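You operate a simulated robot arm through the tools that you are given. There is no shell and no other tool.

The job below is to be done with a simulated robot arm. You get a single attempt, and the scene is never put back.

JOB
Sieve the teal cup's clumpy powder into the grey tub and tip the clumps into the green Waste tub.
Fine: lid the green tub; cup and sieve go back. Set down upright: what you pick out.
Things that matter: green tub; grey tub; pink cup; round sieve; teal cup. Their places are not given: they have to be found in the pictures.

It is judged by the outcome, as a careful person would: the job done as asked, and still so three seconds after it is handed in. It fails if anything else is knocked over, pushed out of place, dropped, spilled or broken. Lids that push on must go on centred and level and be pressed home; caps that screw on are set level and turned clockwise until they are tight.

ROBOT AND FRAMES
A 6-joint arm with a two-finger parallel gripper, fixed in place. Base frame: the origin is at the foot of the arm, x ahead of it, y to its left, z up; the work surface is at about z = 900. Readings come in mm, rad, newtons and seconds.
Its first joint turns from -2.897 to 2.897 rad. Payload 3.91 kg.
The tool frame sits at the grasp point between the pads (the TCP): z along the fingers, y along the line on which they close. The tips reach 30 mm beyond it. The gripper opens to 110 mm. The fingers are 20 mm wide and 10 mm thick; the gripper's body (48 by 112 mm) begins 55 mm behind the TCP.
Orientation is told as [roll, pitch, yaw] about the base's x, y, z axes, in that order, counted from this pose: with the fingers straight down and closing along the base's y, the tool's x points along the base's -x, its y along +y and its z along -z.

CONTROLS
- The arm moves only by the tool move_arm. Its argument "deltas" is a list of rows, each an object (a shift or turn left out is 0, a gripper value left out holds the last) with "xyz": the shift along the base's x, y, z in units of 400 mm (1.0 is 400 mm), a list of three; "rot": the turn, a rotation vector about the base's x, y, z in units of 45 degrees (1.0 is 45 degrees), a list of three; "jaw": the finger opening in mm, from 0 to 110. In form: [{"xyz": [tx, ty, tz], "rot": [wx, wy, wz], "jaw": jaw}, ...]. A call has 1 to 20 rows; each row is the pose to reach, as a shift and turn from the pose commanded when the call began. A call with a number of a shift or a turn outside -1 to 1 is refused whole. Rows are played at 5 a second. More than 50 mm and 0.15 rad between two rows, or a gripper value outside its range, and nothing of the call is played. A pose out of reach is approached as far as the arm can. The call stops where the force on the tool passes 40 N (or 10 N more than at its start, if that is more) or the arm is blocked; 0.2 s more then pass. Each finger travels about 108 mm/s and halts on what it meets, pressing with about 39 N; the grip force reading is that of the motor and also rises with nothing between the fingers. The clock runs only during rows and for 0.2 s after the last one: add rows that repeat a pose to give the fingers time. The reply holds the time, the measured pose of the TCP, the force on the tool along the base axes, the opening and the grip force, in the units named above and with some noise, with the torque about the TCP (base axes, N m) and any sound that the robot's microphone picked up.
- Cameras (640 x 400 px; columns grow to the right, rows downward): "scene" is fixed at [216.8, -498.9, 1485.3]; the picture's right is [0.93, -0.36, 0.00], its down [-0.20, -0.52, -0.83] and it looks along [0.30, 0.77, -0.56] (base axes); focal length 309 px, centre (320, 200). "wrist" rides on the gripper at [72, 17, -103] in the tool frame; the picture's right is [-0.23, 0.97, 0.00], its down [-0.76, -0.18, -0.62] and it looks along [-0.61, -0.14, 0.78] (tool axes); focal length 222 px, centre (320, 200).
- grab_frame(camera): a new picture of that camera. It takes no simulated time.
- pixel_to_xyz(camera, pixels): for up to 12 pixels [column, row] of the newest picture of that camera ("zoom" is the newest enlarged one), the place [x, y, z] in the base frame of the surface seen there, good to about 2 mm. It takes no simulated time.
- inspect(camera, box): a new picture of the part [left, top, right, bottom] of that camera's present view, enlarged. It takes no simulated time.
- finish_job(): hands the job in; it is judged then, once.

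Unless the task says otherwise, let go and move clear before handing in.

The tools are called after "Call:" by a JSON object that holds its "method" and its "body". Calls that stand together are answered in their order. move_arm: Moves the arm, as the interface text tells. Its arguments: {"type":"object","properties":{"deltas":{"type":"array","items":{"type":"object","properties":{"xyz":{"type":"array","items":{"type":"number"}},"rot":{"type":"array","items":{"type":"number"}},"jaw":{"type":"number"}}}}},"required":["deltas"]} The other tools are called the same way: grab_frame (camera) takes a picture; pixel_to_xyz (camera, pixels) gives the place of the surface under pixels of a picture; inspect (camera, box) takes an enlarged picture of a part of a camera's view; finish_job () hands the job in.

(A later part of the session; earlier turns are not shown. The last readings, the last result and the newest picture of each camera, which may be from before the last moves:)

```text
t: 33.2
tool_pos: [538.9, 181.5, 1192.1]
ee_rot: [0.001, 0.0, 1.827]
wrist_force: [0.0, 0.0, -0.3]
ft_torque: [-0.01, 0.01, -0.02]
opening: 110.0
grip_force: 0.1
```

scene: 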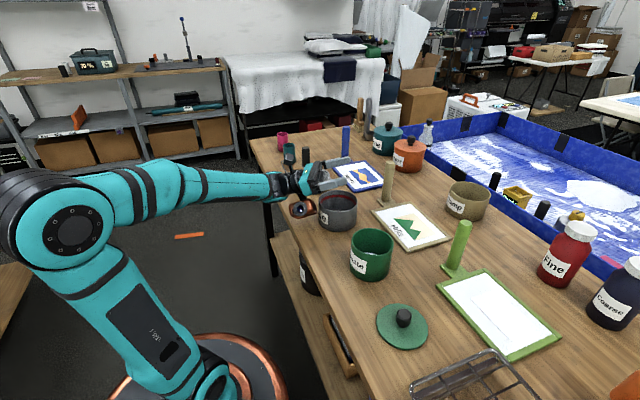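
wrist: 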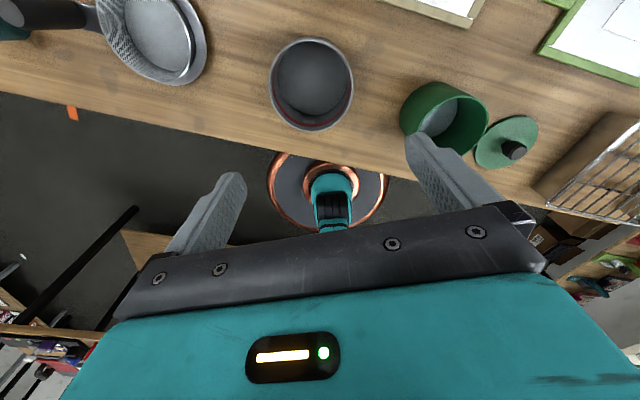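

Upright again at yaw 1.83. Unwinding to yaw 0 while translating over to the green tub side to rehearse the sieve tip.

Call:
{"method": "move_arm", "body": {"deltas": [{"xyz": [0, -0.06, 0], "rot": [0, 0, -0.1667]}, {"xyz": [0, -0.12, 0], "rot": [0, 0, -0.3333]}, {"xyz": [0, -0.18, 0], "rot": [0, 0, -0.5]}, {"xyz": [0, -0.24, 0], "rot": [0, 0, -0.6667]}, {"xyz": [0, -0.3, 0], "rot": [0, 0, -0.8333]}, {"xyz": [0, -0.333, 0], "rot": [0, 0, -1.0]}]}}

Call:
{"method": "move_arm", "body": {"deltas": [{"xyz": [0, -0.06, 0], "rot": [0, 0, -0.1667]}, {"xyz": [0, -0.12, 0], "rot": [0, 0, -0.3333]}, {"xyz": [0, -0.18, 0], "rot": [0, 0, -0.5]}, {"xyz": [0, -0.24, 0], "rot": [0, 0, -0.6667]}, {"xyz": [0, -0.3, 0], "rot": [0, 0, -0.8333]}, {"xyz": [0, -0.333, 0], "rot": [0, 0, -1.0]}]}}

Call:
{"method": "move_arm", "body": {"deltas": [{"rot": [0, 0, -0.163]}, {"rot": [0, 0, -0.326]}]}}

Call:
{"method": "move_arm", "body": {"deltas": [{"rot": [0.1667, 0, 0]}, {"rot": [0.3333, 0, 0]}, {"rot": [0.5, 0, 0]}, {"rot": [0.6667, 0, 0]}, {"rot": [0.8333, 0, 0]}, {"rot": [1.0, 0, 0]}]}}

Call:
{"method": "move_arm", "body": {"deltas": [{"rot": [0.1667, 0, 0]}, {"rot": [0.3333, 0, 0]}, {"rot": [0.5, 0, 0]}, {"rot": [0.6667, 0, 0]}, {"rot": [0.8333, 0, 0]}, {"rot": [1.0, 0, 0]}]}}

Call:
{"method": "move_arm", "body": {"deltas": [{"rot": [0.1667, 0, 0]}, {"rot": [0.3333, 0, 0]}, {"rot": [0.45, 0, 0]}, {"rot": [0.6, 0, 0]}]}}

Call:
{"method": "grab_frame", "body": {"camera": "scene"}}

```text
t: 34.6
tool_pos: [537.1, 47.9, 1191.5]
ee_rot: [0.0, 0.0, 1.044]
wrist_force: [0.2, 1.0, 0.3]
ft_torque: [0.01, 0.01, -0.04]
opening: 110.2
grip_force: 0.0
```

```text
t: 36.0
tool_pos: [537.0, -83.7, 1191.8]
ee_rot: [-0.001, 0.001, 0.258]
wrist_force: [-0.3, 0.4, -0.4]
ft_torque: [-0.02, 0.02, -0.01]
opening: 110.0
grip_force: 0.0
```

```text
t: 36.6
tool_pos: [537.5, -85.1, 1191.6]
ee_rot: [0.0, 0.002, 0.003]
wrist_force: [-0.5, 0.6, 0.2]
ft_torque: [-0.03, 0.02, 0.0]
opening: 110.0
grip_force: 0.1
```

```text
t: 38.0
tool_pos: [537.5, -84.5, 1191.5]
ee_rot: [0.787, -0.003, 0.004]
wrist_force: [-0.6, -0.1, -0.3]
ft_torque: [-0.04, -0.01, -0.01]
opening: 109.9
grip_force: 0.0
```

```text
t: 39.4
tool_pos: [560.3, -43.5, 1189.9]
ee_rot: [1.57, -0.004, -0.02]
wrist_force: [0.1, 0.2, 0.1]
ft_torque: [0.0, 0.0, 0.0]
opening: 110.1
grip_force: 0.2
out of reach, approached as far as the arm can: row 3, 4, 5, 6
```

```text
t: 40.4
tool_pos: [571.9, -13.5, 1202.8]
ee_rot: [2.04, 0.006, -0.021]
wrist_force: [0.7, 0.6, -0.9]
ft_torque: [-0.02, 0.01, -0.01]
opening: 109.9
grip_force: 0.1
out of reach, approached as far as the arm can: row 1, 2, 3, 4
```

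```text
taken
```

scene: 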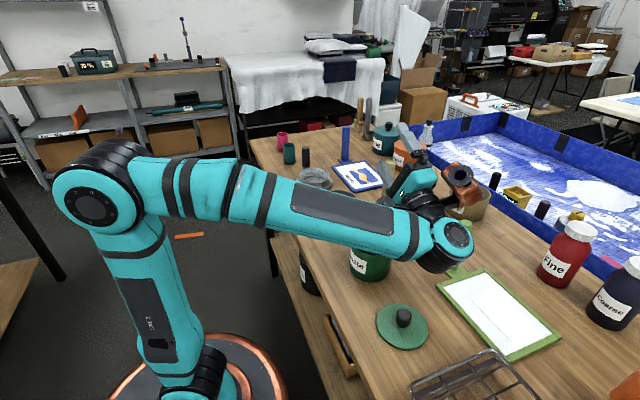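

That tip direction runs out of wrist range past ~65°, so rehearsing paid off. I'll return upright and try the sieve yawed −45° with the tilt axis (0.707,−0.707,0).

Call:
{"method": "move_arm", "body": {"deltas": [{"rot": [-0.1667, 0, 0]}, {"rot": [-0.3333, 0, 0]}, {"rot": [-0.5, 0, 0]}, {"rot": [-0.6667, 0, 0]}, {"rot": [-0.8333, 0, 0]}, {"rot": [-1.0, 0, 0]}]}}

Call:
{"method": "move_arm", "body": {"deltas": [{"rot": [-0.1667, 0, 0]}, {"rot": [-0.3333, 0, 0]}, {"rot": [-0.5, 0, 0]}, {"rot": [-0.6667, 0, 0]}, {"rot": [-0.8333, 0, 0]}, {"rot": [-1.0, 0, 0]}]}}

Call:
{"method": "move_arm", "body": {"deltas": [{"rot": [-0.1667, 0, 0]}, {"rot": [-0.3333, 0, 0]}, {"rot": [-0.45, 0, 0]}, {"rot": [-0.597, 0, 0]}]}}

Call:
{"method": "move_arm", "body": {"deltas": [{"xyz": [-0.04, -0.03, 0], "rot": [0, 0, -0.1667]}, {"xyz": [-0.08, -0.06, 0], "rot": [0, 0, -0.3333]}, {"xyz": [-0.12, -0.09, 0], "rot": [0, 0, -0.5]}, {"xyz": [-0.16, -0.12, 0], "rot": [0, 0, -0.6667]}, {"xyz": [-0.2, -0.15, 0], "rot": [0, 0, -0.8333]}, {"xyz": [-0.235, -0.17, 0], "rot": [0, 0, -1.0]}]}}

```text
t: 41.8
tool_pos: [573.4, -15.4, 1202.5]
ee_rot: [1.253, -0.004, 0.002]
wrist_force: [-0.5, 0.0, -0.8]
ft_torque: [-0.01, -0.01, 0.02]
opening: 110.1
grip_force: 0.1
```

```text
t: 43.2
tool_pos: [574.8, -13.5, 1203.7]
ee_rot: [0.471, -0.002, 0.003]
wrist_force: [-0.9, 0.2, -0.1]
ft_torque: [0.01, 0.02, 0.01]
opening: 109.9
grip_force: 0.0
```

```text
t: 44.2
tool_pos: [574.9, -13.7, 1202.6]
ee_rot: [0.001, 0.0, 0.005]
wrist_force: [1.0, -0.6, -0.6]
ft_torque: [0.03, -0.02, 0.0]
opening: 109.9
grip_force: 0.1
```

```text
t: 45.6
tool_pos: [480.3, -81.4, 1202.6]
ee_rot: [0.001, 0.001, -0.784]
wrist_force: [0.3, 0.2, 0.7]
ft_torque: [0.02, 0.03, -0.02]
opening: 110.0
grip_force: 0.1
```

Call:
{"method": "move_arm", "body": {"deltas": [{"rot": [0.1179, -0.1179, 0]}, {"rot": [0.2357, -0.2357, 0]}, {"rot": [0.3536, -0.3536, 0]}, {"rot": [0.4714, -0.4714, 0]}, {"rot": [0.5893, -0.5893, 0]}, {"rot": [0.7071, -0.7071, 0]}]}}

Call:
{"method": "move_arm", "body": {"deltas": [{"rot": [0.1179, -0.1179, 0]}, {"rot": [0.2357, -0.2357, 0]}, {"rot": [0.3536, -0.3536, 0]}, {"rot": [0.4714, -0.4714, 0]}, {"rot": [0.5893, -0.5893, 0]}, {"rot": [0.7071, -0.7071, 0]}]}}

Call:
{"method": "move_arm", "body": {"deltas": [{"rot": [0.1179, -0.1179, 0]}, {"rot": [0.2357, -0.2357, 0]}, {"rot": [0.3536, -0.3536, 0]}, {"rot": [0.4714, -0.4714, 0]}, {"xyz": [0, 0, -0.1], "rot": [0.4714, -0.4714, 0]}, {"xyz": [0, 0, -0.2], "rot": [0.4714, -0.4714, 0]}]}}

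Call:
{"method": "grab_frame", "body": {"camera": "scene"}}

```text
t: 47.0
tool_pos: [478.7, -80.5, 1203.0]
ee_rot: [0.79, -0.002, -0.783]
wrist_force: [0.9, 0.2, 0.8]
ft_torque: [0.01, 0.02, -0.03]
opening: 110.1
grip_force: 0.0
```

```text
t: 48.4
tool_pos: [479.9, -80.6, 1203.3]
ee_rot: [1.576, -0.003, -0.784]
wrist_force: [0.2, -0.1, 0.5]
ft_torque: [-0.01, 0.03, 0.0]
opening: 110.1
grip_force: 0.1
```

```text
t: 49.8
tool_pos: [479.2, -80.6, 1123.5]
ee_rot: [2.097, -0.005, -0.786]
wrist_force: [-0.1, 0.2, -0.3]
ft_torque: [0.01, 0.0, -0.02]
opening: 110.0
grip_force: 0.0
```

```text
taken
```

scene: 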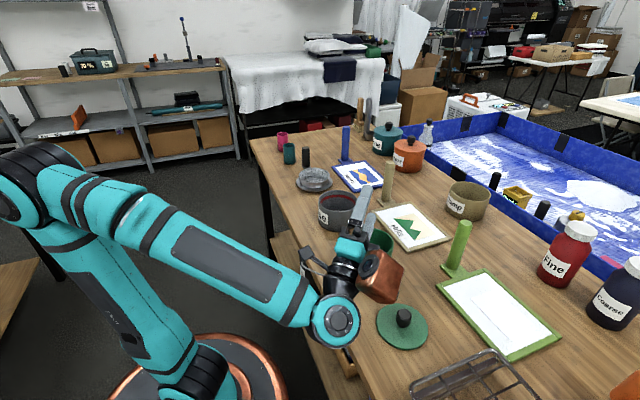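

The −45° yaw tip pose reaches 120° at z≈1123 with no trouble. Undo it and head to the sieve handle.

Call:
{"method": "move_arm", "body": {"deltas": [{"xyz": [0, 0, 0.1]}, {"xyz": [0, 0, 0.2]}, {"xyz": [0, 0, 0.2], "rot": [-0.1179, 0.1179, 0]}, {"xyz": [0, 0, 0.2], "rot": [-0.2357, 0.2357, 0]}, {"xyz": [0, 0, 0.2], "rot": [-0.3536, 0.3536, 0]}, {"xyz": [0, 0, 0.2], "rot": [-0.4714, 0.4714, 0]}, {"xyz": [0, 0, 0.2], "rot": [-0.5893, 0.5893, 0]}, {"xyz": [0, 0, 0.2], "rot": [-0.7071, 0.7071, 0]}]}}

Call:
{"method": "move_arm", "body": {"deltas": [{"rot": [-0.1179, 0.1179, 0]}, {"rot": [-0.2357, 0.2357, 0]}, {"rot": [-0.3536, 0.3536, 0]}, {"rot": [-0.4714, 0.4714, 0]}, {"rot": [-0.5893, 0.5893, 0]}, {"rot": [-0.7071, 0.7071, 0]}]}}

Call:
{"method": "move_arm", "body": {"deltas": [{"rot": [-0.1179, 0.1179, 0]}, {"rot": [-0.2357, 0.2357, 0]}, {"rot": [-0.3536, 0.3536, 0]}, {"rot": [-0.4714, 0.4714, 0]}]}}

Call:
{"method": "move_arm", "body": {"deltas": [{"xyz": [0.01, 0.1, 0], "rot": [0, 0, 0.1667]}, {"xyz": [0.02, 0.2, 0], "rot": [0, 0, 0.3333]}, {"xyz": [0.03, 0.3, 0], "rot": [0, 0, 0.5]}, {"xyz": [0.04, 0.4, 0], "rot": [0, 0, 0.6667]}, {"xyz": [0.05, 0.5, 0], "rot": [0, 0, 0.8333]}, {"xyz": [0.06, 0.6, 0], "rot": [0, 0, 1.0]}, {"xyz": [0.07, 0.7, 0], "rot": [0, 0, 1.0]}, {"xyz": [0.08, 0.8, 0], "rot": [0, 0, 1.0]}, {"xyz": [0.08, 0.9, 0], "rot": [0, 0, 1.0]}, {"xyz": [0.08, 1.0, 0], "rot": [0, 0, 1.0]}]}}

```text
t: 51.6
tool_pos: [479.7, -81.9, 1202.9]
ee_rot: [1.308, -0.003, -0.785]
wrist_force: [0.3, -0.1, -0.5]
ft_torque: [0.0, -0.03, -0.02]
opening: 110.1
grip_force: 0.1
```

```text
t: 53.0
tool_pos: [479.5, -82.0, 1204.1]
ee_rot: [0.523, -0.001, -0.781]
wrist_force: [0.3, -0.1, -0.2]
ft_torque: [-0.02, -0.02, -0.02]
opening: 110.1
grip_force: 0.2
```

```text
t: 54.0
tool_pos: [479.1, -81.9, 1203.7]
ee_rot: [-0.001, 0.0, -0.783]
wrist_force: [0.0, -1.1, 0.9]
ft_torque: [-0.01, 0.02, -0.03]
opening: 110.0
grip_force: 0.1
```

```text
t: 56.2
tool_pos: [512.8, 318.2, 1202.8]
ee_rot: [0.004, 0.001, 0.003]
wrist_force: [-0.1, -1.0, 1.8]
ft_torque: [0.03, -0.05, -0.02]
opening: 109.8
grip_force: 0.1
```

At (513,318,1203), yaw 0. Moving above the handle post at about (543,491), z≈1100 to verify its centre with the wrist camera.

Call:
{"method": "move_arm", "body": {"deltas": [{"xyz": [0.02, 0.1, -0.06]}, {"xyz": [0.04, 0.2, -0.12]}, {"xyz": [0.06, 0.3, -0.18]}, {"xyz": [0.075, 0.38, -0.22]}, {"xyz": [0.0755, 0.432, -0.257]}]}}

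Call:
{"method": "grab_frame", "body": {"camera": "wrist"}}

```text
t: 57.4
tool_pos: [542.4, 490.9, 1099.7]
ee_rot: [0.002, -0.001, 0.001]
wrist_force: [0.1, -0.8, 0.7]
ft_torque: [-0.01, -0.02, 0.02]
opening: 109.9
grip_force: 0.1
```

```text
taken
```

wrist: 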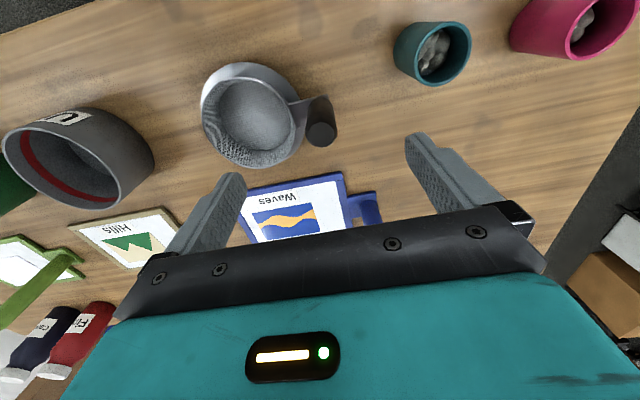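

The handle top is near (320,132); teal cup contents are visible at (434,50). Zooming both and measuring.

Call:
{"method": "inspect", "body": {"camera": "wrist", "box": [385, 10, 481, 90]}}

Call:
{"method": "inspect", "body": {"camera": "wrist", "box": [190, 50, 350, 180]}}

Call:
{"method": "pixel_to_xyz", "body": {"camera": "zoom", "pixels": [[413, 248], [453, 248], [433, 232], [433, 265], [380, 195], [330, 150], [60, 200], [200, 100], [340, 250], [160, 320], [240, 355], [345, 200]]}}

```text
5.00 times, centred on (433, 50) of wrist
```

zoom: 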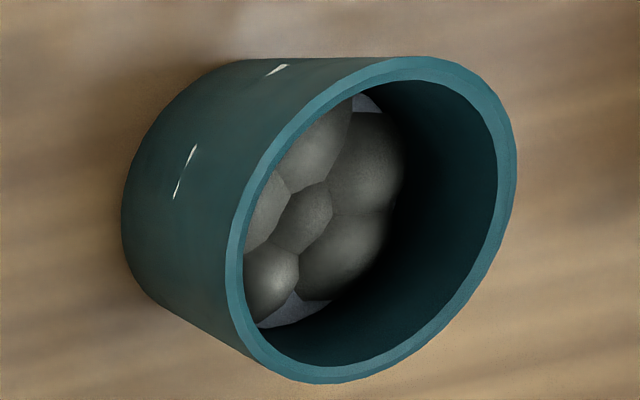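

```text
3.08 times, centred on (270, 115) of wrist
```

zoom: 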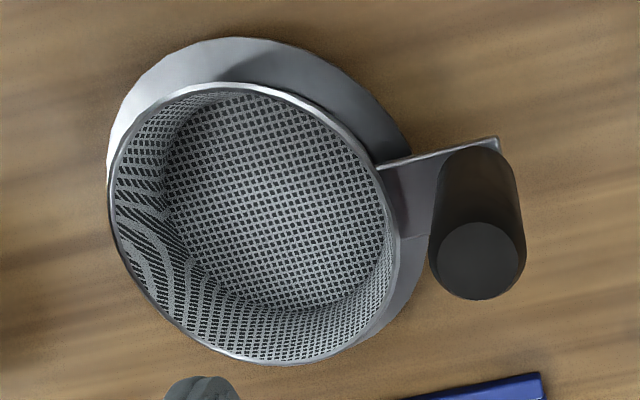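

```text
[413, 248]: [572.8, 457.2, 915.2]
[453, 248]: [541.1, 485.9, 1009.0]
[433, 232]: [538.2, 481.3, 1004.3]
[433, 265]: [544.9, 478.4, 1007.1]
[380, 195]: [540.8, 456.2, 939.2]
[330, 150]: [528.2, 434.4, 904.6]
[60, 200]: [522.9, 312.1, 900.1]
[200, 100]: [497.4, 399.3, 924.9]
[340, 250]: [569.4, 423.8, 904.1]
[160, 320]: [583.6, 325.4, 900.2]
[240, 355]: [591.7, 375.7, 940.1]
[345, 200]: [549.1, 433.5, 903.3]
```

Clumps (~6) fill the teal cup; the handle's top face centre is ~ (477,260) in this zoom. Measuring it.

Call:
{"method": "pixel_to_xyz", "body": {"camera": "zoom", "pixels": [[477, 260], [438, 260], [516, 260], [477, 226], [477, 292], [460, 240], [500, 240], [455, 285], [500, 285], [440, 220], [512, 200], [480, 150]]}}

Call:
{"method": "pixel_to_xyz", "body": {"camera": "zoom", "pixels": [[200, 88], [250, 86], [320, 112], [360, 150], [395, 230], [380, 300], [330, 348], [270, 362], [200, 345], [140, 290], [113, 210], [130, 130]]}}

```text
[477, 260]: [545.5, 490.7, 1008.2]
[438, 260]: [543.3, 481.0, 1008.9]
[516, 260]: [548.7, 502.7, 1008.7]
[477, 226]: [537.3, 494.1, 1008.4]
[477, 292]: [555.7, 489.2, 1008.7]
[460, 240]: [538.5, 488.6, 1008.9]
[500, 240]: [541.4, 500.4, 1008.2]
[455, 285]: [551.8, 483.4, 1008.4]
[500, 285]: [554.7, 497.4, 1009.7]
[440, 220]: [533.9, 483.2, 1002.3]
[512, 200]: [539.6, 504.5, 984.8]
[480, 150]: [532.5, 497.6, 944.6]
```

```text
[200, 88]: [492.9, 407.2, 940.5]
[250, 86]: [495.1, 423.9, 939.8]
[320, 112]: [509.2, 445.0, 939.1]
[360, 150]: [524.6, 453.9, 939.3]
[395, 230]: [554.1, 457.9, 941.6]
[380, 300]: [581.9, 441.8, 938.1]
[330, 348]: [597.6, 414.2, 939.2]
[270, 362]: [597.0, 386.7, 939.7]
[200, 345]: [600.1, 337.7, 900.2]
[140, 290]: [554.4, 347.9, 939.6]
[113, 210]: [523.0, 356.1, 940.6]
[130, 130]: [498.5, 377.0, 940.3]
```

Handle axis ≈(545.5,491.5), sieve centre ≈(545.7,403.5) r≈54.5, so the handle lies straight +y of the basket. Narrowing the jaws and descending on the handle.

Call:
{"method": "move_arm", "body": {"deltas": [{"xyz": [0.0075, 0.001, 0], "jaw": 50}, {"xyz": [0.0075, 0.001, -0.05], "jaw": 50}, {"xyz": [0.0075, 0.001, -0.12], "jaw": 50}, {"xyz": [0.0075, 0.001, -0.2], "jaw": 50}, {"xyz": [0.0075, 0.001, -0.26], "jaw": 50}, {"xyz": [0.0075, 0.001, -0.305], "jaw": 50}]}}

Call:
{"method": "inspect", "body": {"camera": "scene", "box": [270, 120, 370, 195]}}

Call:
{"method": "grab_frame", "body": {"camera": "wrist"}}

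```text
t: 58.8
tool_pos: [545.2, 492.7, 977.5]
ee_rot: [0.0, -0.001, 0.003]
wrist_force: [0.2, -0.4, -0.2]
ft_torque: [0.03, -0.02, 0.02]
opening: 50.1
grip_force: 0.0
```

```text
5.33 times, centred on (320, 158) of scene
```

zoom: 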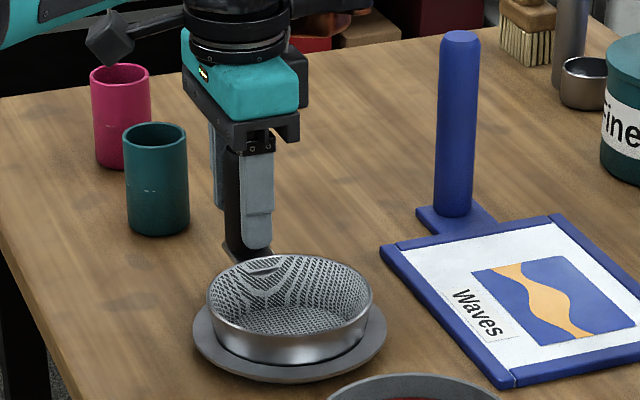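

```text
taken
```

wrist: 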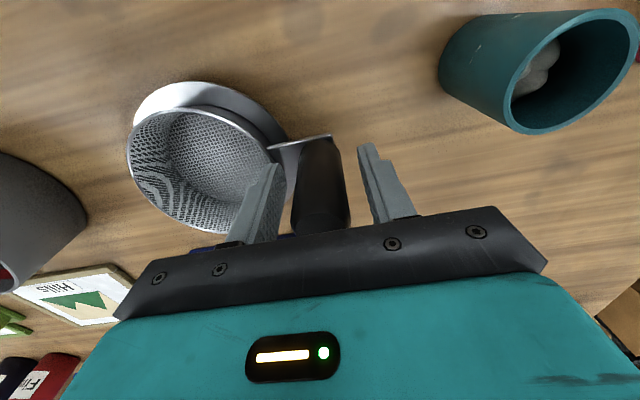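

The handle is between the fingers with the tips above the rim. Closing on it.

Call:
{"method": "move_arm", "body": {"deltas": [{"jaw": 0}, {"jaw": 0}, {"jaw": 0}]}}

Call:
{"method": "grab_frame", "body": {"camera": "wrist"}}

```text
t: 59.6
tool_pos: [545.8, 491.0, 976.9]
ee_rot: [0.002, 0.001, 0.005]
wrist_force: [-0.7, -1.7, 2.2]
ft_torque: [-0.56, 0.03, 0.04]
opening: 29.4
grip_force: 38.7
```

```text
taken
```

wrist: 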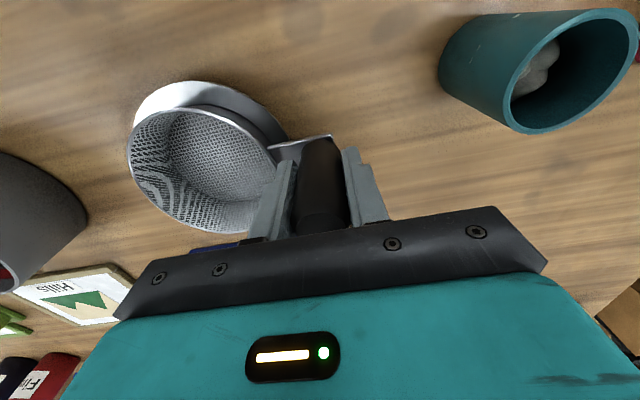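

Grip holds the handle at 29.4 mm opening. Lifting straight up slowly by ~20 mm and checking.

Call:
{"method": "move_arm", "body": {"deltas": [{"xyz": [0, 0, 0.0125]}, {"xyz": [0, 0, 0.025]}, {"xyz": [0, 0, 0.0375]}, {"xyz": [0, 0, 0.05]}, {"xyz": [0, 0, 0.05]}]}}

Call:
{"method": "inspect", "body": {"camera": "scene", "box": [270, 120, 370, 195]}}

```text
t: 60.8
tool_pos: [545.9, 491.7, 998.0]
ee_rot: [0.0, 0.0, 0.004]
wrist_force: [0.3, -0.1, -2.3]
ft_torque: [0.16, 0.0, 0.02]
opening: 29.4
grip_force: 38.3
```

```text
5.33 times, centred on (320, 158) of scene
```

zoom: 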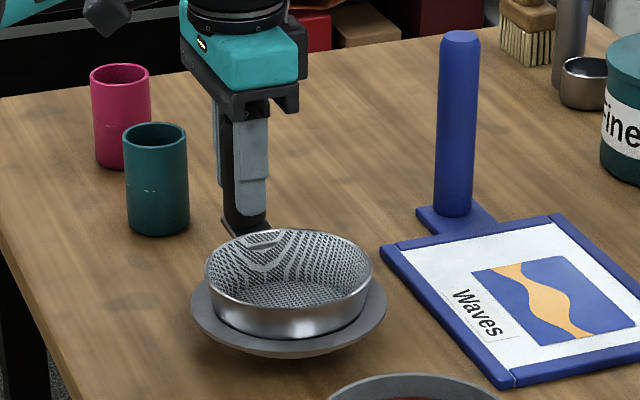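

The grey "dish" lifts together with the basket, so it is a flange of the sieve meant to rest on a tub's rim; weight ≈2.3 N. Lifting to z≈1130 and looking again.

Call:
{"method": "move_arm", "body": {"deltas": [{"xyz": [0, 0, 0.06]}, {"xyz": [0, 0, 0.12]}, {"xyz": [0, 0, 0.18]}, {"xyz": [0, 0, 0.24]}, {"xyz": [0, 0, 0.3]}, {"xyz": [0, 0, 0.33]}, {"xyz": [0, 0, 0.33]}]}}

Call:
{"method": "grab_frame", "body": {"camera": "scene"}}

Call:
{"method": "inspect", "body": {"camera": "scene", "box": [270, 60, 390, 150]}}

```text
t: 62.4
tool_pos: [543.5, 490.9, 1130.7]
ee_rot: [0.003, 0.0, 0.004]
wrist_force: [0.9, -0.3, -2.7]
ft_torque: [0.1, -0.01, 0.02]
opening: 29.2
grip_force: 38.8
```

```text
taken
```

scene: 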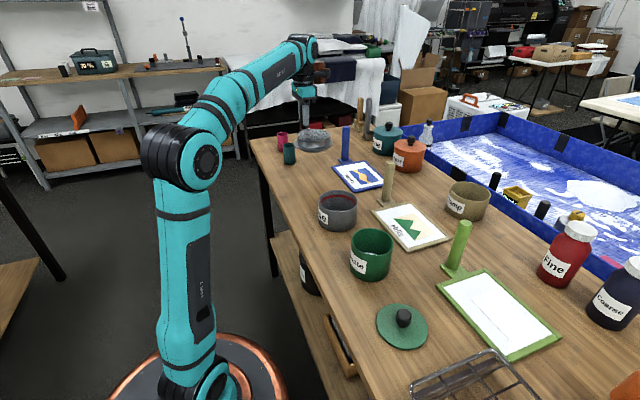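

```text
4.44 times, centred on (330, 105) of scene
```

zoom: 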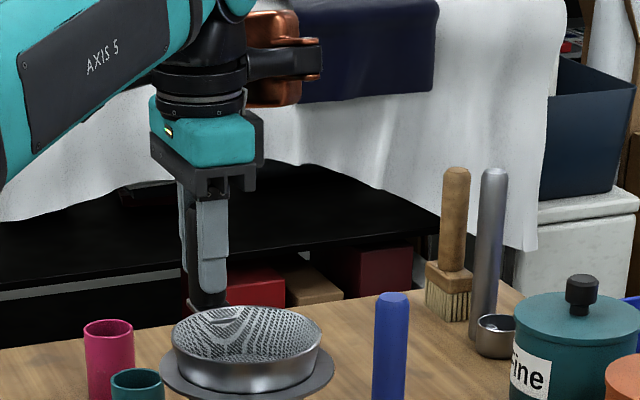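

The sieve hangs level in the grip. Carrying it at z≈1130 to above the grey tub while turning it −45° so the handle ends up at (+x,+y).

Call:
{"method": "move_arm", "body": {"deltas": [{"xyz": [0.01, -0.05, 0.0], "rot": [0, 0, -0.08]}, {"xyz": [0.03, -0.13, 0.0], "rot": [0, 0, -0.2]}, {"xyz": [0.05, -0.22, 0.0], "rot": [0, 0, -0.35]}, {"xyz": [0.07, -0.31, 0.0], "rot": [0, 0, -0.5]}, {"xyz": [0.09, -0.4, 0.0], "rot": [0, 0, -0.65]}, {"xyz": [0.11, -0.49, 0.0], "rot": [0, 0, -0.8]}, {"xyz": [0.125, -0.57, 0.0], "rot": [0, 0, -0.92]}, {"xyz": [0.135, -0.623, 0.0], "rot": [0, 0, -1.0]}, {"xyz": [0.135, -0.623, 0.0], "rot": [0, 0, -1.0]}]}}

Call:
{"method": "grab_frame", "body": {"camera": "wrist"}}

Call:
{"method": "inspect", "body": {"camera": "scene", "box": [270, 110, 430, 240]}}

```text
t: 64.4
tool_pos: [599.3, 244.3, 1129.3]
ee_rot: [0.002, -0.001, -0.781]
wrist_force: [-0.6, 0.7, -2.2]
ft_torque: [0.13, -0.11, -0.01]
opening: 29.1
grip_force: 38.6
```

```text
taken
```

wrist: 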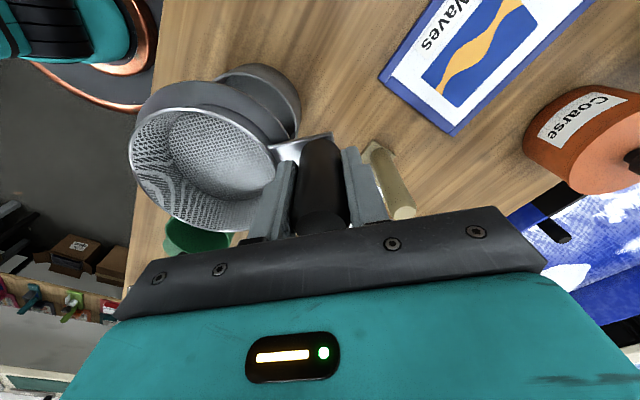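

```text
3.08 times, centred on (350, 175) of scene
```

zoom: 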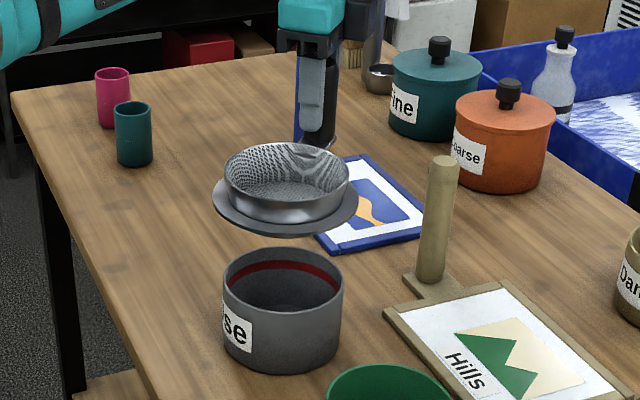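

The sieve is above the grey tub. Measuring its rim now to check centring against the tub centre (537,180).

Call:
{"method": "inspect", "body": {"camera": "scene", "box": [330, 150, 400, 200]}}

Call:
{"method": "pixel_to_xyz", "body": {"camera": "zoom", "pixels": [[95, 100], [140, 70], [200, 60]]}}

Call:
{"method": "inspect", "body": {"camera": "scene", "box": [330, 140, 400, 195]}}

```text
8.00 times, centred on (365, 175) of scene
```

zoom: 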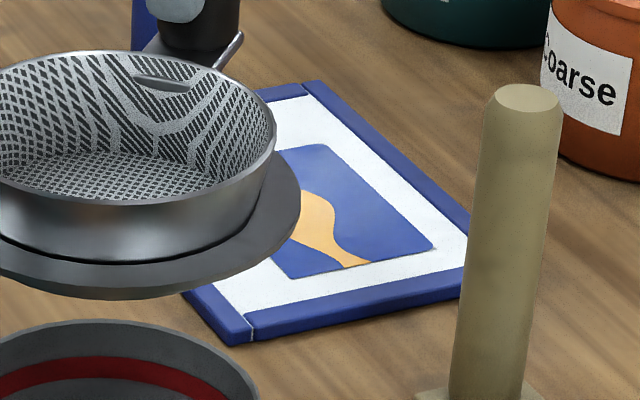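

```text
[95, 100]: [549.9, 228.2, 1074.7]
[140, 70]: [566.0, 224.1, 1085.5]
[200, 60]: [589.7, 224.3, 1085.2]
```

```text
7.27 times, centred on (365, 168) of scene
```

zoom: 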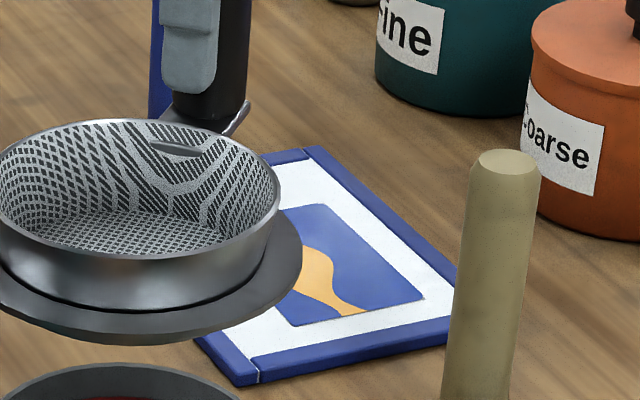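

Call:
{"method": "inspect", "body": {"camera": "scene", "box": [304, 150, 384, 200]}}

Call:
{"method": "pixel_to_xyz", "body": {"camera": "zoom", "pixels": [[166, 110], [475, 130], [200, 75], [310, 54], [420, 70], [470, 160], [440, 185], [340, 208], [250, 195], [190, 160], [330, 280], [140, 200]]}}

```text
8.00 times, centred on (344, 175) of scene
```

zoom: 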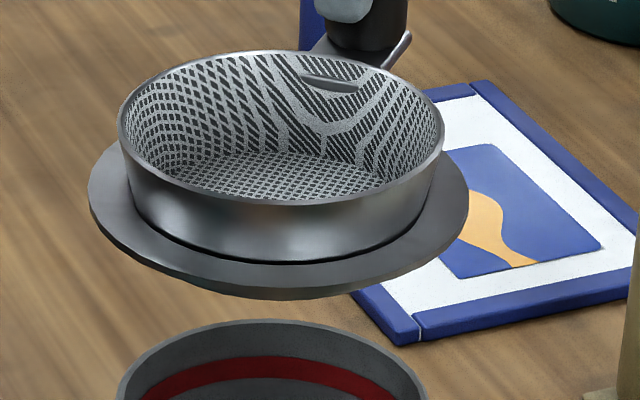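

```text
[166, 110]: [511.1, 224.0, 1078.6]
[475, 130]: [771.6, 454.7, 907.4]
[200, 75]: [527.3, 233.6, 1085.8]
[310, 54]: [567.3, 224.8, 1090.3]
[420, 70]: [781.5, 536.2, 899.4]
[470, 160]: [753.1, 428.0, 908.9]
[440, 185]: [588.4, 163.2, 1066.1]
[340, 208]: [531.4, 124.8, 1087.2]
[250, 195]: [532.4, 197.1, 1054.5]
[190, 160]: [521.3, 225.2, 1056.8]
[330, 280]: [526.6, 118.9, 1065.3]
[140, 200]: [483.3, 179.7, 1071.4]
```

Call:
{"method": "pixel_to_xyz", "body": {"camera": "zoom", "pixels": [[120, 130], [442, 132], [140, 92], [250, 53], [380, 72], [430, 170], [380, 195], [250, 199], [170, 182], [130, 155], [91, 200], [467, 190]]}}

```text
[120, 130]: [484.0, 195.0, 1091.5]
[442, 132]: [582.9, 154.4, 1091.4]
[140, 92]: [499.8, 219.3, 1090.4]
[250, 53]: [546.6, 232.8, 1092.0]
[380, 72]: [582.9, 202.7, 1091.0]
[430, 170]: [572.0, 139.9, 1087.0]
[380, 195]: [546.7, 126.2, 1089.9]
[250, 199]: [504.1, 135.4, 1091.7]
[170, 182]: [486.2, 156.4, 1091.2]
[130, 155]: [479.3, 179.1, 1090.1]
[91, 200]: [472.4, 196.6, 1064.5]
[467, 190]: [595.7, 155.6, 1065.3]
```

Sieve centre is ≈(534.5,179.6), about 3 mm short in x of the tub centre. Correcting by +3 mm and lowering to just above the expected seat (TCP ≈1041).

Call:
{"method": "move_arm", "body": {"deltas": [{"xyz": [0.0075, 0, -0.04]}, {"xyz": [0.0075, 0, -0.09]}, {"xyz": [0.0075, 0, -0.14]}, {"xyz": [0.0075, 0, -0.18]}, {"xyz": [0.0075, 0, -0.195]}, {"xyz": [0.0075, 0, -0.195]}]}}

Call:
{"method": "inspect", "body": {"camera": "scene", "box": [290, 150, 400, 240]}}

```text
t: 65.8
tool_pos: [601.4, 243.1, 1054.0]
ee_rot: [0.003, 0.001, -0.781]
wrist_force: [3.6, 8.7, 24.7]
ft_torque: [-1.62, 0.22, 0.14]
opening: 29.6
grip_force: 39.6
```

```text
4.44 times, centred on (345, 195) of scene
```

zoom: 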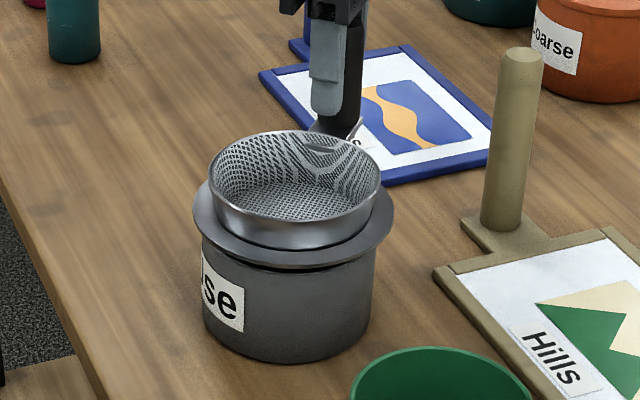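

Contact (25 N up) came at TCP z 1054, earlier than expected: the sieve's lower skirt appears to touch the tub's rim rather than enter. Zooming before backing off.

Call:
{"method": "inspect", "body": {"camera": "scene", "box": [330, 190, 394, 230]}}

Call:
{"method": "inspect", "body": {"camera": "scene", "box": [325, 185, 405, 235]}}

Call:
{"method": "grab_frame", "body": {"camera": "wrist"}}

```text
10.00 times, centred on (362, 210) of scene
```

zoom: 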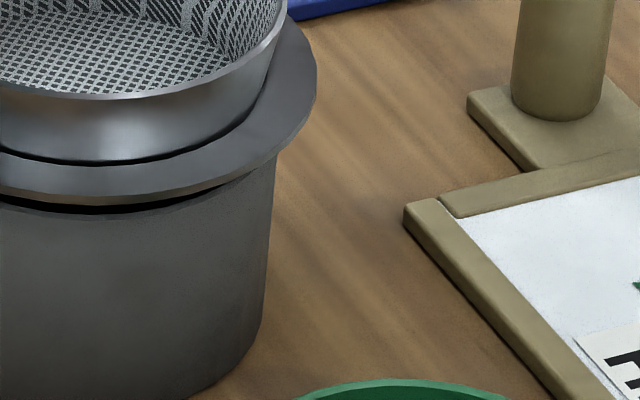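

```text
8.00 times, centred on (365, 210) of scene
```

zoom: 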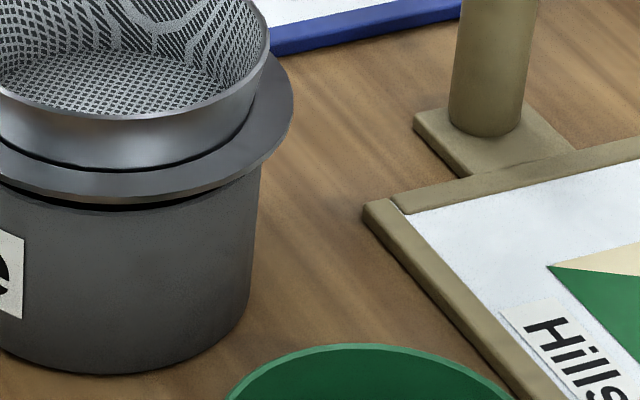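

```text
taken
```

wrist: 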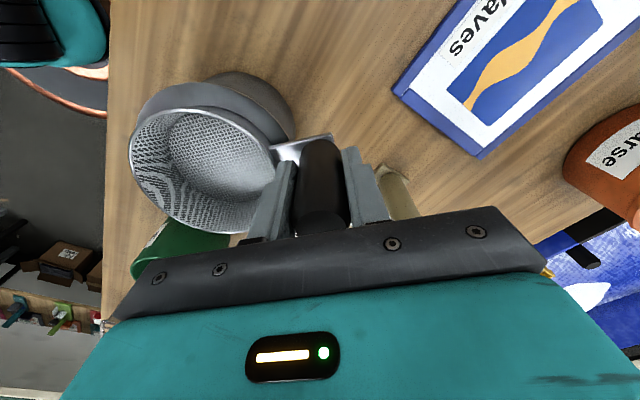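

A dark gap shows the skirt is on the rim; force and torque suggest contact at the (+x,−y) side. I'll raise ~6 mm, shift (−1.5,+1.5) mm and lower gently in small steps.

Call:
{"method": "move_arm", "body": {"deltas": [{"xyz": [0, 0, 0.02]}, {"xyz": [-0.00375, 0.00375, 0.02]}, {"xyz": [-0.00375, 0.00375, 0.015]}, {"xyz": [-0.00375, 0.00375, 0.01]}, {"xyz": [-0.00375, 0.00375, 0.007]}, {"xyz": [-0.00375, 0.00375, 0.004]}]}}

```text
t: 67.2
tool_pos: [600.1, 243.3, 1055.1]
ee_rot: [0.002, 0.0, -0.782]
wrist_force: [1.2, -0.4, 4.8]
ft_torque: [-0.66, 0.36, 0.18]
opening: 29.5
grip_force: 38.8
```

Light contact (≈7 N) now at the −y side of the rim. Shifting a further ~+1.8 mm in y and trying again with a small dip.

Call:
{"method": "move_arm", "body": {"deltas": [{"xyz": [0, 0, 0.008]}, {"xyz": [0.001, 0.0045, 0.008]}, {"xyz": [0.001, 0.0045, 0.003]}, {"xyz": [0.001, 0.0045, -0.001]}, {"xyz": [0.001, 0.0045, -0.004]}]}}

```text
t: 68.4
tool_pos: [600.1, 244.4, 1052.6]
ee_rot: [0.006, 0.0, -0.781]
wrist_force: [10.8, 3.1, 31.5]
ft_torque: [-0.23, 0.71, 0.02]
opening: 29.7
grip_force: 39.4
```

Contact now is at the +y side (31 N), so the seat clearance is small. I'll lift ~15 mm off and measure the relative alignment of flange and tub carefully in both cameras.

Call:
{"method": "move_arm", "body": {"deltas": [{"xyz": [0, 0, 0.01]}, {"xyz": [0, 0, 0.03]}, {"xyz": [0, 0, 0.045]}, {"xyz": [0, 0, 0.045]}]}}

Call:
{"method": "inspect", "body": {"camera": "scene", "box": [300, 160, 396, 240]}}

Call:
{"method": "inspect", "body": {"camera": "scene", "box": [305, 180, 385, 230]}}

Call:
{"method": "inspect", "body": {"camera": "wrist", "box": [100, 40, 340, 240]}}

```text
t: 69.4
tool_pos: [601.3, 245.6, 1068.5]
ee_rot: [0.002, 0.0, -0.783]
wrist_force: [-0.4, 0.4, -2.0]
ft_torque: [0.13, -0.11, -0.03]
opening: 29.3
grip_force: 39.0
```

```text
5.00 times, centred on (348, 200) of scene
```

zoom: 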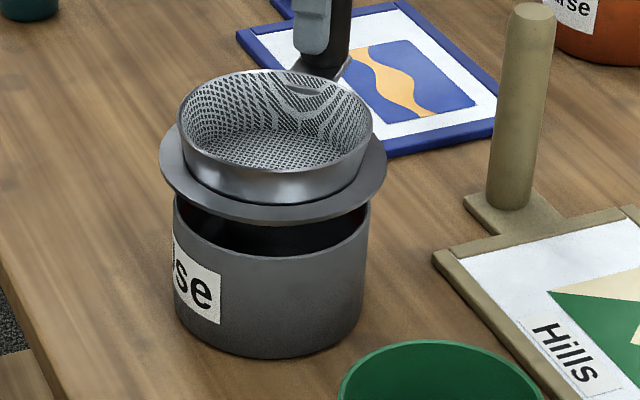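

```text
8.00 times, centred on (345, 205) of scene
```

zoom: 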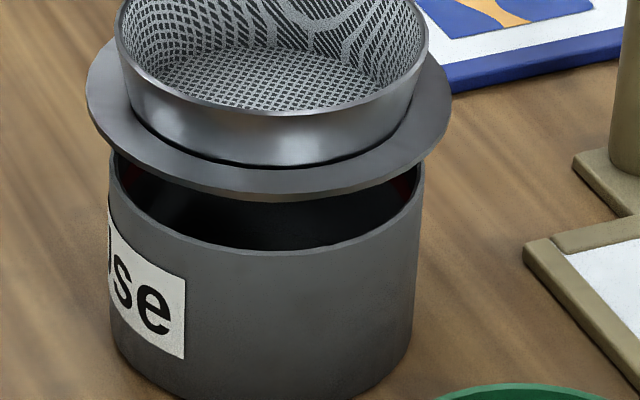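

```text
2.00 times, centred on (220, 140) of wrist
```

zoom: 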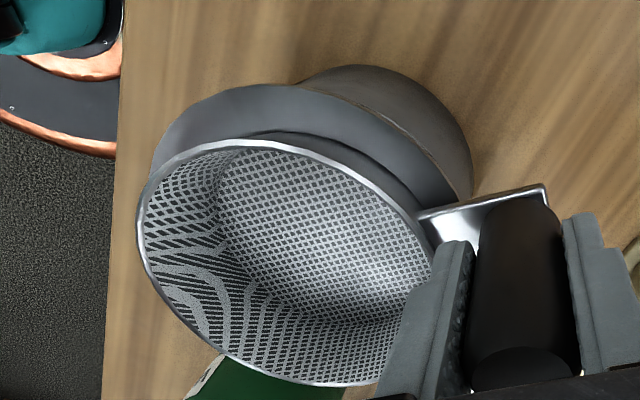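

The side-to-side alignment in the scene view looks within ~0.5 mm. I'll sample many points on tub rim and flange to fit both circles.

Call:
{"method": "inspect", "body": {"camera": "scene", "box": [305, 180, 385, 230]}}

Call:
{"method": "pixel_to_xyz", "body": {"camera": "zoom", "pixels": [[112, 175], [120, 195], [135, 213], [160, 230], [190, 242], [220, 249], [260, 253], [300, 250], [340, 242], [370, 230], [400, 210], [417, 190]]}}

Call:
{"method": "pixel_to_xyz", "body": {"camera": "zoom", "pixels": [[89, 95], [96, 118], [115, 140], [150, 165], [190, 182], [240, 192], [290, 193], [340, 186], [390, 167], [420, 147], [443, 115], [448, 90]]}}

Call:
{"method": "pixel_to_xyz", "body": {"camera": "zoom", "pixels": [[110, 178], [118, 196], [133, 215], [158, 232], [188, 245], [218, 252], [258, 256], [300, 253], [342, 245], [372, 233], [402, 213], [419, 192]]}}

```text
8.00 times, centred on (345, 205) of scene
```

zoom: 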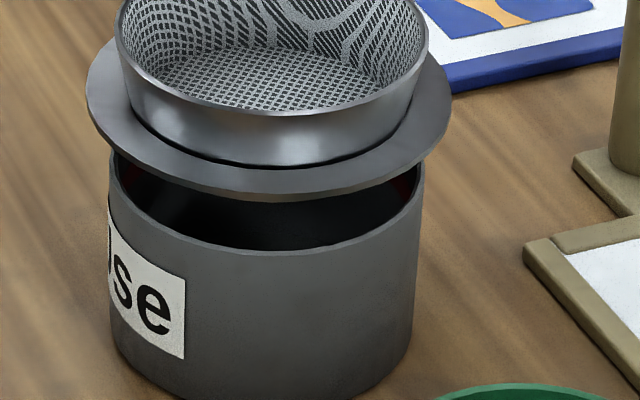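

```text
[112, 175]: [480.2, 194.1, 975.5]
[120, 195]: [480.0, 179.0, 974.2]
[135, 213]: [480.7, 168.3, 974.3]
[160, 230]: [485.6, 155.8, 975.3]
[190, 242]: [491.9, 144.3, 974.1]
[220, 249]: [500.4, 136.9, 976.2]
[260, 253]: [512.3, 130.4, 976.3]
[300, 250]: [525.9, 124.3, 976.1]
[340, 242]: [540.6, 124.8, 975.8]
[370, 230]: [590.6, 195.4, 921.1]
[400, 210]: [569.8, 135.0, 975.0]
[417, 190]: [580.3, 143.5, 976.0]
```

```text
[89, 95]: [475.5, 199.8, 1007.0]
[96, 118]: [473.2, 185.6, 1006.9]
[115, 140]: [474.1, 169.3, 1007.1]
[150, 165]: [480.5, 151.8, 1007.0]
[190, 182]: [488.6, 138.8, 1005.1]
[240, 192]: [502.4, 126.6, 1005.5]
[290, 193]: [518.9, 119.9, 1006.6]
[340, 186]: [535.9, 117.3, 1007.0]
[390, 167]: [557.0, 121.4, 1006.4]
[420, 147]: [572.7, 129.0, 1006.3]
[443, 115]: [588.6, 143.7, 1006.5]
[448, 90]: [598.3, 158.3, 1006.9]
```

```text
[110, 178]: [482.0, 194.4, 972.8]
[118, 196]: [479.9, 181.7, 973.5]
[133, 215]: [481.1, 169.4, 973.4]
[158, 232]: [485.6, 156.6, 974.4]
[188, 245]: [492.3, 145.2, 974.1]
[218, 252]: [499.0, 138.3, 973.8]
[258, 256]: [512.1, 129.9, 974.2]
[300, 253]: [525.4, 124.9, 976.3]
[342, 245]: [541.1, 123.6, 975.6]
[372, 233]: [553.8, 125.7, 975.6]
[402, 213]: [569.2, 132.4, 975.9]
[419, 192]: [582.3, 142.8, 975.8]
```

Fits give tub centre ≈(538,180.5) and flange centre ≈(537,181), level. I need to see what is under the flange; zooming tightly into the gap.

Call:
{"method": "inspect", "body": {"camera": "scene", "box": [315, 196, 363, 226]}}

Call:
{"method": "inspect", "body": {"camera": "scene", "box": [316, 196, 332, 206]}}

Call:
{"method": "inspect", "body": {"camera": "scene", "box": [340, 196, 364, 211]}}

```text
13.33 times, centred on (339, 211) of scene
```

zoom: 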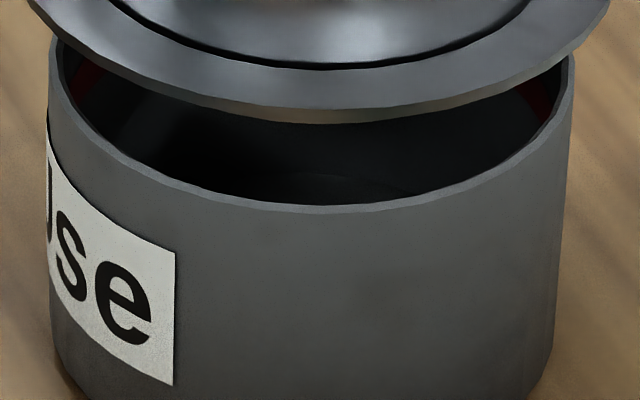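

```text
16.00 times, centred on (324, 201) of scene
```

zoom: 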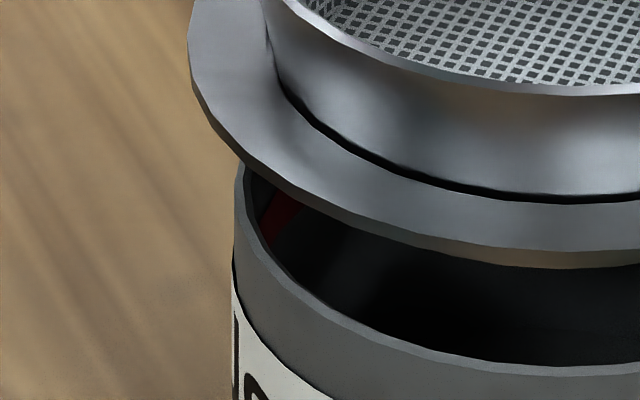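

```text
16.00 times, centred on (352, 204) of scene
```

zoom: 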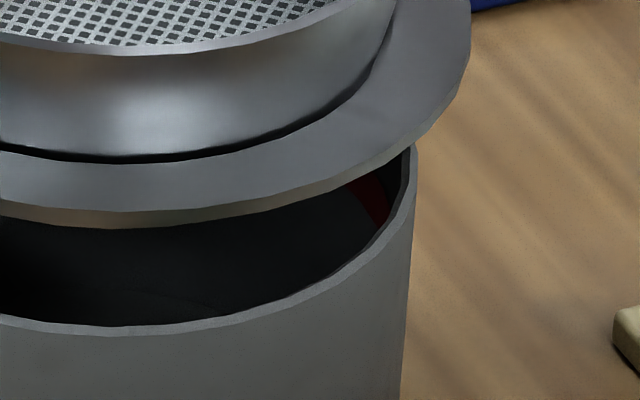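

No spigot is visible under the flange, yet contact occurs with the base at rim height. I'll lift the sieve high and tilt it so the scene camera can see its underside.

Call:
{"method": "move_arm", "body": {"deltas": [{"xyz": [0, 0, 0.08]}, {"xyz": [0, 0, 0.18]}, {"xyz": [-0.04, -0.03, 0.28]}, {"xyz": [-0.08, -0.06, 0.37]}, {"xyz": [-0.12, -0.09, 0.46]}, {"xyz": [-0.16, -0.12, 0.55]}, {"xyz": [-0.2, -0.15, 0.64]}, {"xyz": [-0.22, -0.17, 0.7]}]}}

Call:
{"method": "move_arm", "body": {"deltas": [{"rot": [-0.155, 0.06, 0]}, {"rot": [-0.31, 0.12, 0]}, {"rot": [-0.465, 0.18, 0]}, {"rot": [-0.62, 0.24, 0]}, {"rot": [-0.775, 0.3, 0]}]}}

Call:
{"method": "grab_frame", "body": {"camera": "scene"}}

```text
t: 71.2
tool_pos: [514.3, 179.7, 1310.9]
ee_rot: [0.014, -0.005, -0.782]
wrist_force: [1.3, 0.1, -2.4]
ft_torque: [0.14, -0.08, 0.05]
opening: 29.2
grip_force: 38.9
out of reach, approached as far as the arm can: row 7, 8
```

```text
t: 72.4
tool_pos: [546.3, 105.4, 1166.7]
ee_rot: [-0.546, -0.283, -0.678]
wrist_force: [-0.5, -0.4, -2.7]
ft_torque: [0.15, -0.11, 0.03]
opening: 29.1
grip_force: 38.9
out of reach, approached as far as the arm can: row 1, 2, 3, 4, 5
```

```text
taken
```

scene: 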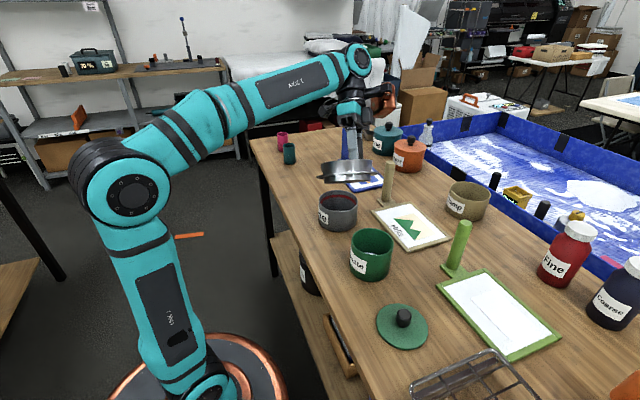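

The tilt partly worked (≈33°) though the arm drifted to z≈1167. The sieve at (346,170) is near edge-on; zooming in to see beneath it.

Call:
{"method": "inspect", "body": {"camera": "scene", "box": [306, 140, 386, 190]}}

```text
8.00 times, centred on (346, 165) of scene
```

zoom: 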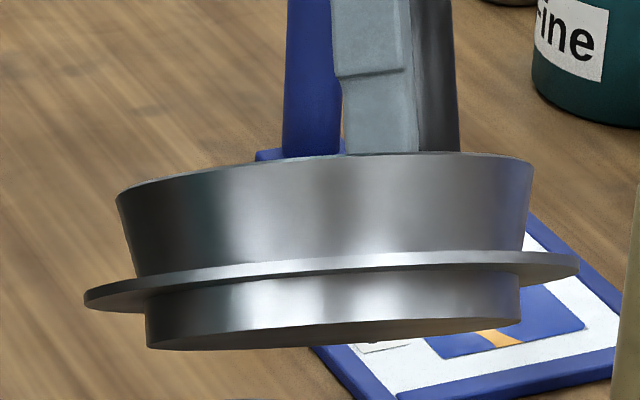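

Now the underside is clear: a straight spigot about r≈49 below the flange (x 147–521 versus flange 85–578 in the zoom). Measuring its diameter directly.

Call:
{"method": "pixel_to_xyz", "body": {"camera": "zoom", "pixels": [[150, 340], [518, 312], [88, 298], [574, 268], [334, 335], [334, 268], [334, 165], [120, 195], [530, 165], [334, 345], [150, 320], [516, 290]]}}

```text
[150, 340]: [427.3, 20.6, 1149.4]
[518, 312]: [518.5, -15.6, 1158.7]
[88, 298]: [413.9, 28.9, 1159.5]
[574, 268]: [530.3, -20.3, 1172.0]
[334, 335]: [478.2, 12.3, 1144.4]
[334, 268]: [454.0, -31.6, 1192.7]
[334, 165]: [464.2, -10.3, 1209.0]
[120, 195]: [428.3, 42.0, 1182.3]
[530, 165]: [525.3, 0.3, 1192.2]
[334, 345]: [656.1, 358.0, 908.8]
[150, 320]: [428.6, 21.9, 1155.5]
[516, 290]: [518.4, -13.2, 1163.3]
```

Spigot radius is ≈49.7 and flange ≈64.3, so it should enter the tub's ≈54–55 mm mouth. I'll bring the sieve level again and return above the tub.

Call:
{"method": "move_arm", "body": {"deltas": [{"rot": [0.15, -0.038, 0]}, {"rot": [0.3, -0.076, 0]}, {"rot": [0.45, -0.114, 0]}, {"rot": [0.6, -0.151, 0]}, {"rot": [0.7512, -0.1893, 0]}, {"rot": [0.7512, -0.1893, 0]}]}}

```text
t: 73.8
tool_pos: [548.2, 104.2, 1165.9]
ee_rot: [0.001, 0.001, -0.759]
wrist_force: [0.7, -0.6, -2.1]
ft_torque: [0.11, -0.13, 0.0]
opening: 29.3
grip_force: 38.4
```

Level again at yaw −0.759. Moving back over the grey tub to TCP ≈(601.3,244.8) and z≈1070.

Call:
{"method": "move_arm", "body": {"deltas": [{"xyz": [0.03, 0.08, 0], "rot": [0, 0, -0.01]}, {"xyz": [0.06, 0.17, 0], "rot": [0, 0, -0.02]}, {"xyz": [0.1, 0.26, 0], "rot": [0, 0, -0.033]}, {"xyz": [0.1345, 0.351, 0], "rot": [0, 0, -0.033]}, {"xyz": [0.1345, 0.351, -0.08], "rot": [0, 0, -0.033]}, {"xyz": [0.1345, 0.351, -0.17], "rot": [0, 0, -0.033]}, {"xyz": [0.1345, 0.351, -0.24], "rot": [0, 0, -0.033]}, {"xyz": [0.1345, 0.351, -0.24], "rot": [0, 0, -0.033]}]}}

Call:
{"method": "move_arm", "body": {"deltas": [{"xyz": [0, 0, 0]}]}}

Call:
{"method": "move_arm", "body": {"deltas": [{"xyz": [0, 0, 0]}]}}

Call:
{"method": "move_arm", "body": {"deltas": [{"xyz": [0, 0, 0]}]}}

Call:
{"method": "inspect", "body": {"camera": "scene", "box": [305, 180, 385, 230]}}

```text
t: 75.6
tool_pos: [602.2, 246.5, 1070.2]
ee_rot: [-0.001, 0.001, -0.785]
wrist_force: [-0.2, 0.3, -2.0]
ft_torque: [0.15, -0.14, 0.0]
opening: 29.4
grip_force: 38.6
```

```text
t: 76.0
tool_pos: [603.4, 244.8, 1071.3]
ee_rot: [-0.002, 0.002, -0.784]
wrist_force: [0.5, 0.5, -2.1]
ft_torque: [0.08, -0.12, 0.03]
opening: 29.3
grip_force: 39.2
```

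```text
t: 76.4
tool_pos: [603.0, 245.0, 1070.6]
ee_rot: [-0.001, 0.002, -0.786]
wrist_force: [-1.1, 0.3, -1.7]
ft_torque: [0.11, -0.09, -0.02]
opening: 29.3
grip_force: 39.3
```

```text
t: 76.8
tool_pos: [604.2, 244.5, 1071.4]
ee_rot: [0.0, 0.002, -0.782]
wrist_force: [1.1, -0.3, -2.5]
ft_torque: [0.14, -0.11, 0.0]
opening: 29.5
grip_force: 39.2
```

```text
8.00 times, centred on (345, 205) of scene
```

zoom: 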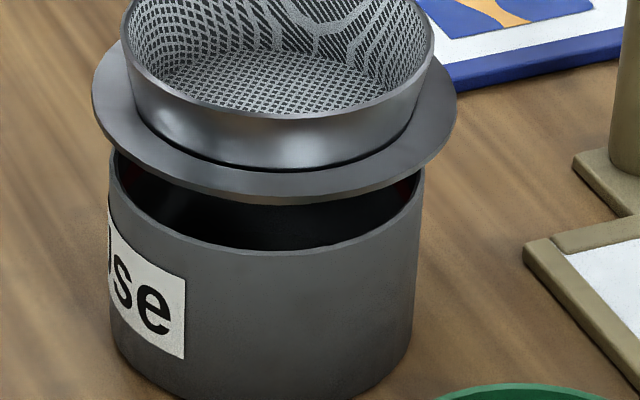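

The flange is ~2 mm too far right in the image (centre 275 vs expected 269). Correcting (−2.2,+0.3) mm, lowering to light contact and reading force.

Call:
{"method": "move_arm", "body": {"deltas": [{"xyz": [-0.0055, 0.00075, 0]}, {"xyz": [-0.0055, 0.00075, -0.02]}, {"xyz": [-0.0055, 0.00075, -0.033]}, {"xyz": [-0.0055, 0.00075, -0.0385]}, {"xyz": [-0.0055, 0.00075, -0.0415]}, {"xyz": [-0.0055, 0.00075, -0.0415]}]}}

```text
t: 78.2
tool_pos: [600.1, 245.6, 1052.8]
ee_rot: [0.001, 0.0, -0.786]
wrist_force: [7.8, 1.1, 32.6]
ft_torque: [-0.49, 0.72, 0.02]
opening: 29.7
grip_force: 39.0
```

Contact again (≈33 N) with the base at rim height. I'll ease off 2 mm to a light touch and read again before a small search.

Call:
{"method": "move_arm", "body": {"deltas": [{"xyz": [0, 0, 0.003]}, {"xyz": [0, 0, 0.003]}]}}

Call:
{"method": "move_arm", "body": {"deltas": [{"xyz": [0, 0, 0.0015]}, {"xyz": [0, 0, 0.0015]}]}}

Call:
{"method": "inspect", "body": {"camera": "scene", "box": [305, 180, 385, 230]}}

```text
t: 78.8
tool_pos: [600.2, 246.0, 1053.2]
ee_rot: [-0.003, 0.003, -0.785]
wrist_force: [3.5, -0.7, 13.3]
ft_torque: [-0.23, 0.33, 0.08]
opening: 29.2
grip_force: 39.0
```

```text
t: 79.4
tool_pos: [599.6, 246.3, 1054.8]
ee_rot: [0.002, 0.002, -0.786]
wrist_force: [-0.4, -0.3, -2.1]
ft_torque: [0.11, -0.13, 0.0]
opening: 29.2
grip_force: 39.5
```

```text
8.00 times, centred on (345, 205) of scene
```

zoom: 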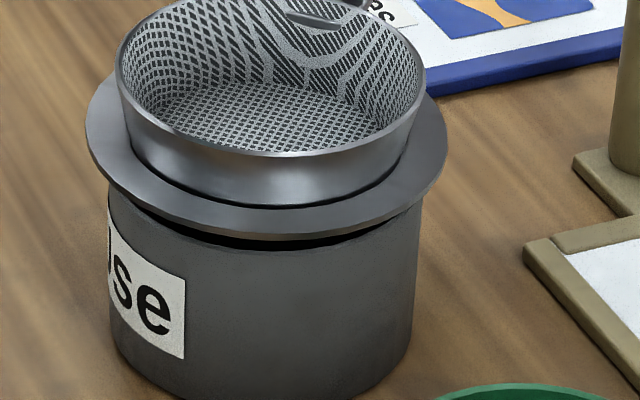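

Light touch begins at TCP ≈1054; contact side flipped between y 243.9 and 245.7, so the true centre should lie between. Shifting −0.8 mm in y and dipping 3 mm.

Call:
{"method": "move_arm", "body": {"deltas": [{"xyz": [0, -0.002, 0.003]}, {"xyz": [0, -0.002, 0]}, {"xyz": [0, -0.002, -0.003]}, {"xyz": [0, -0.002, -0.0045]}]}}

```text
t: 80.4
tool_pos: [600.5, 244.5, 1052.1]
ee_rot: [0.0, 0.001, -0.787]
wrist_force: [0.0, -0.4, -2.4]
ft_torque: [0.09, -0.12, 0.0]
opening: 29.0
grip_force: 39.3
```

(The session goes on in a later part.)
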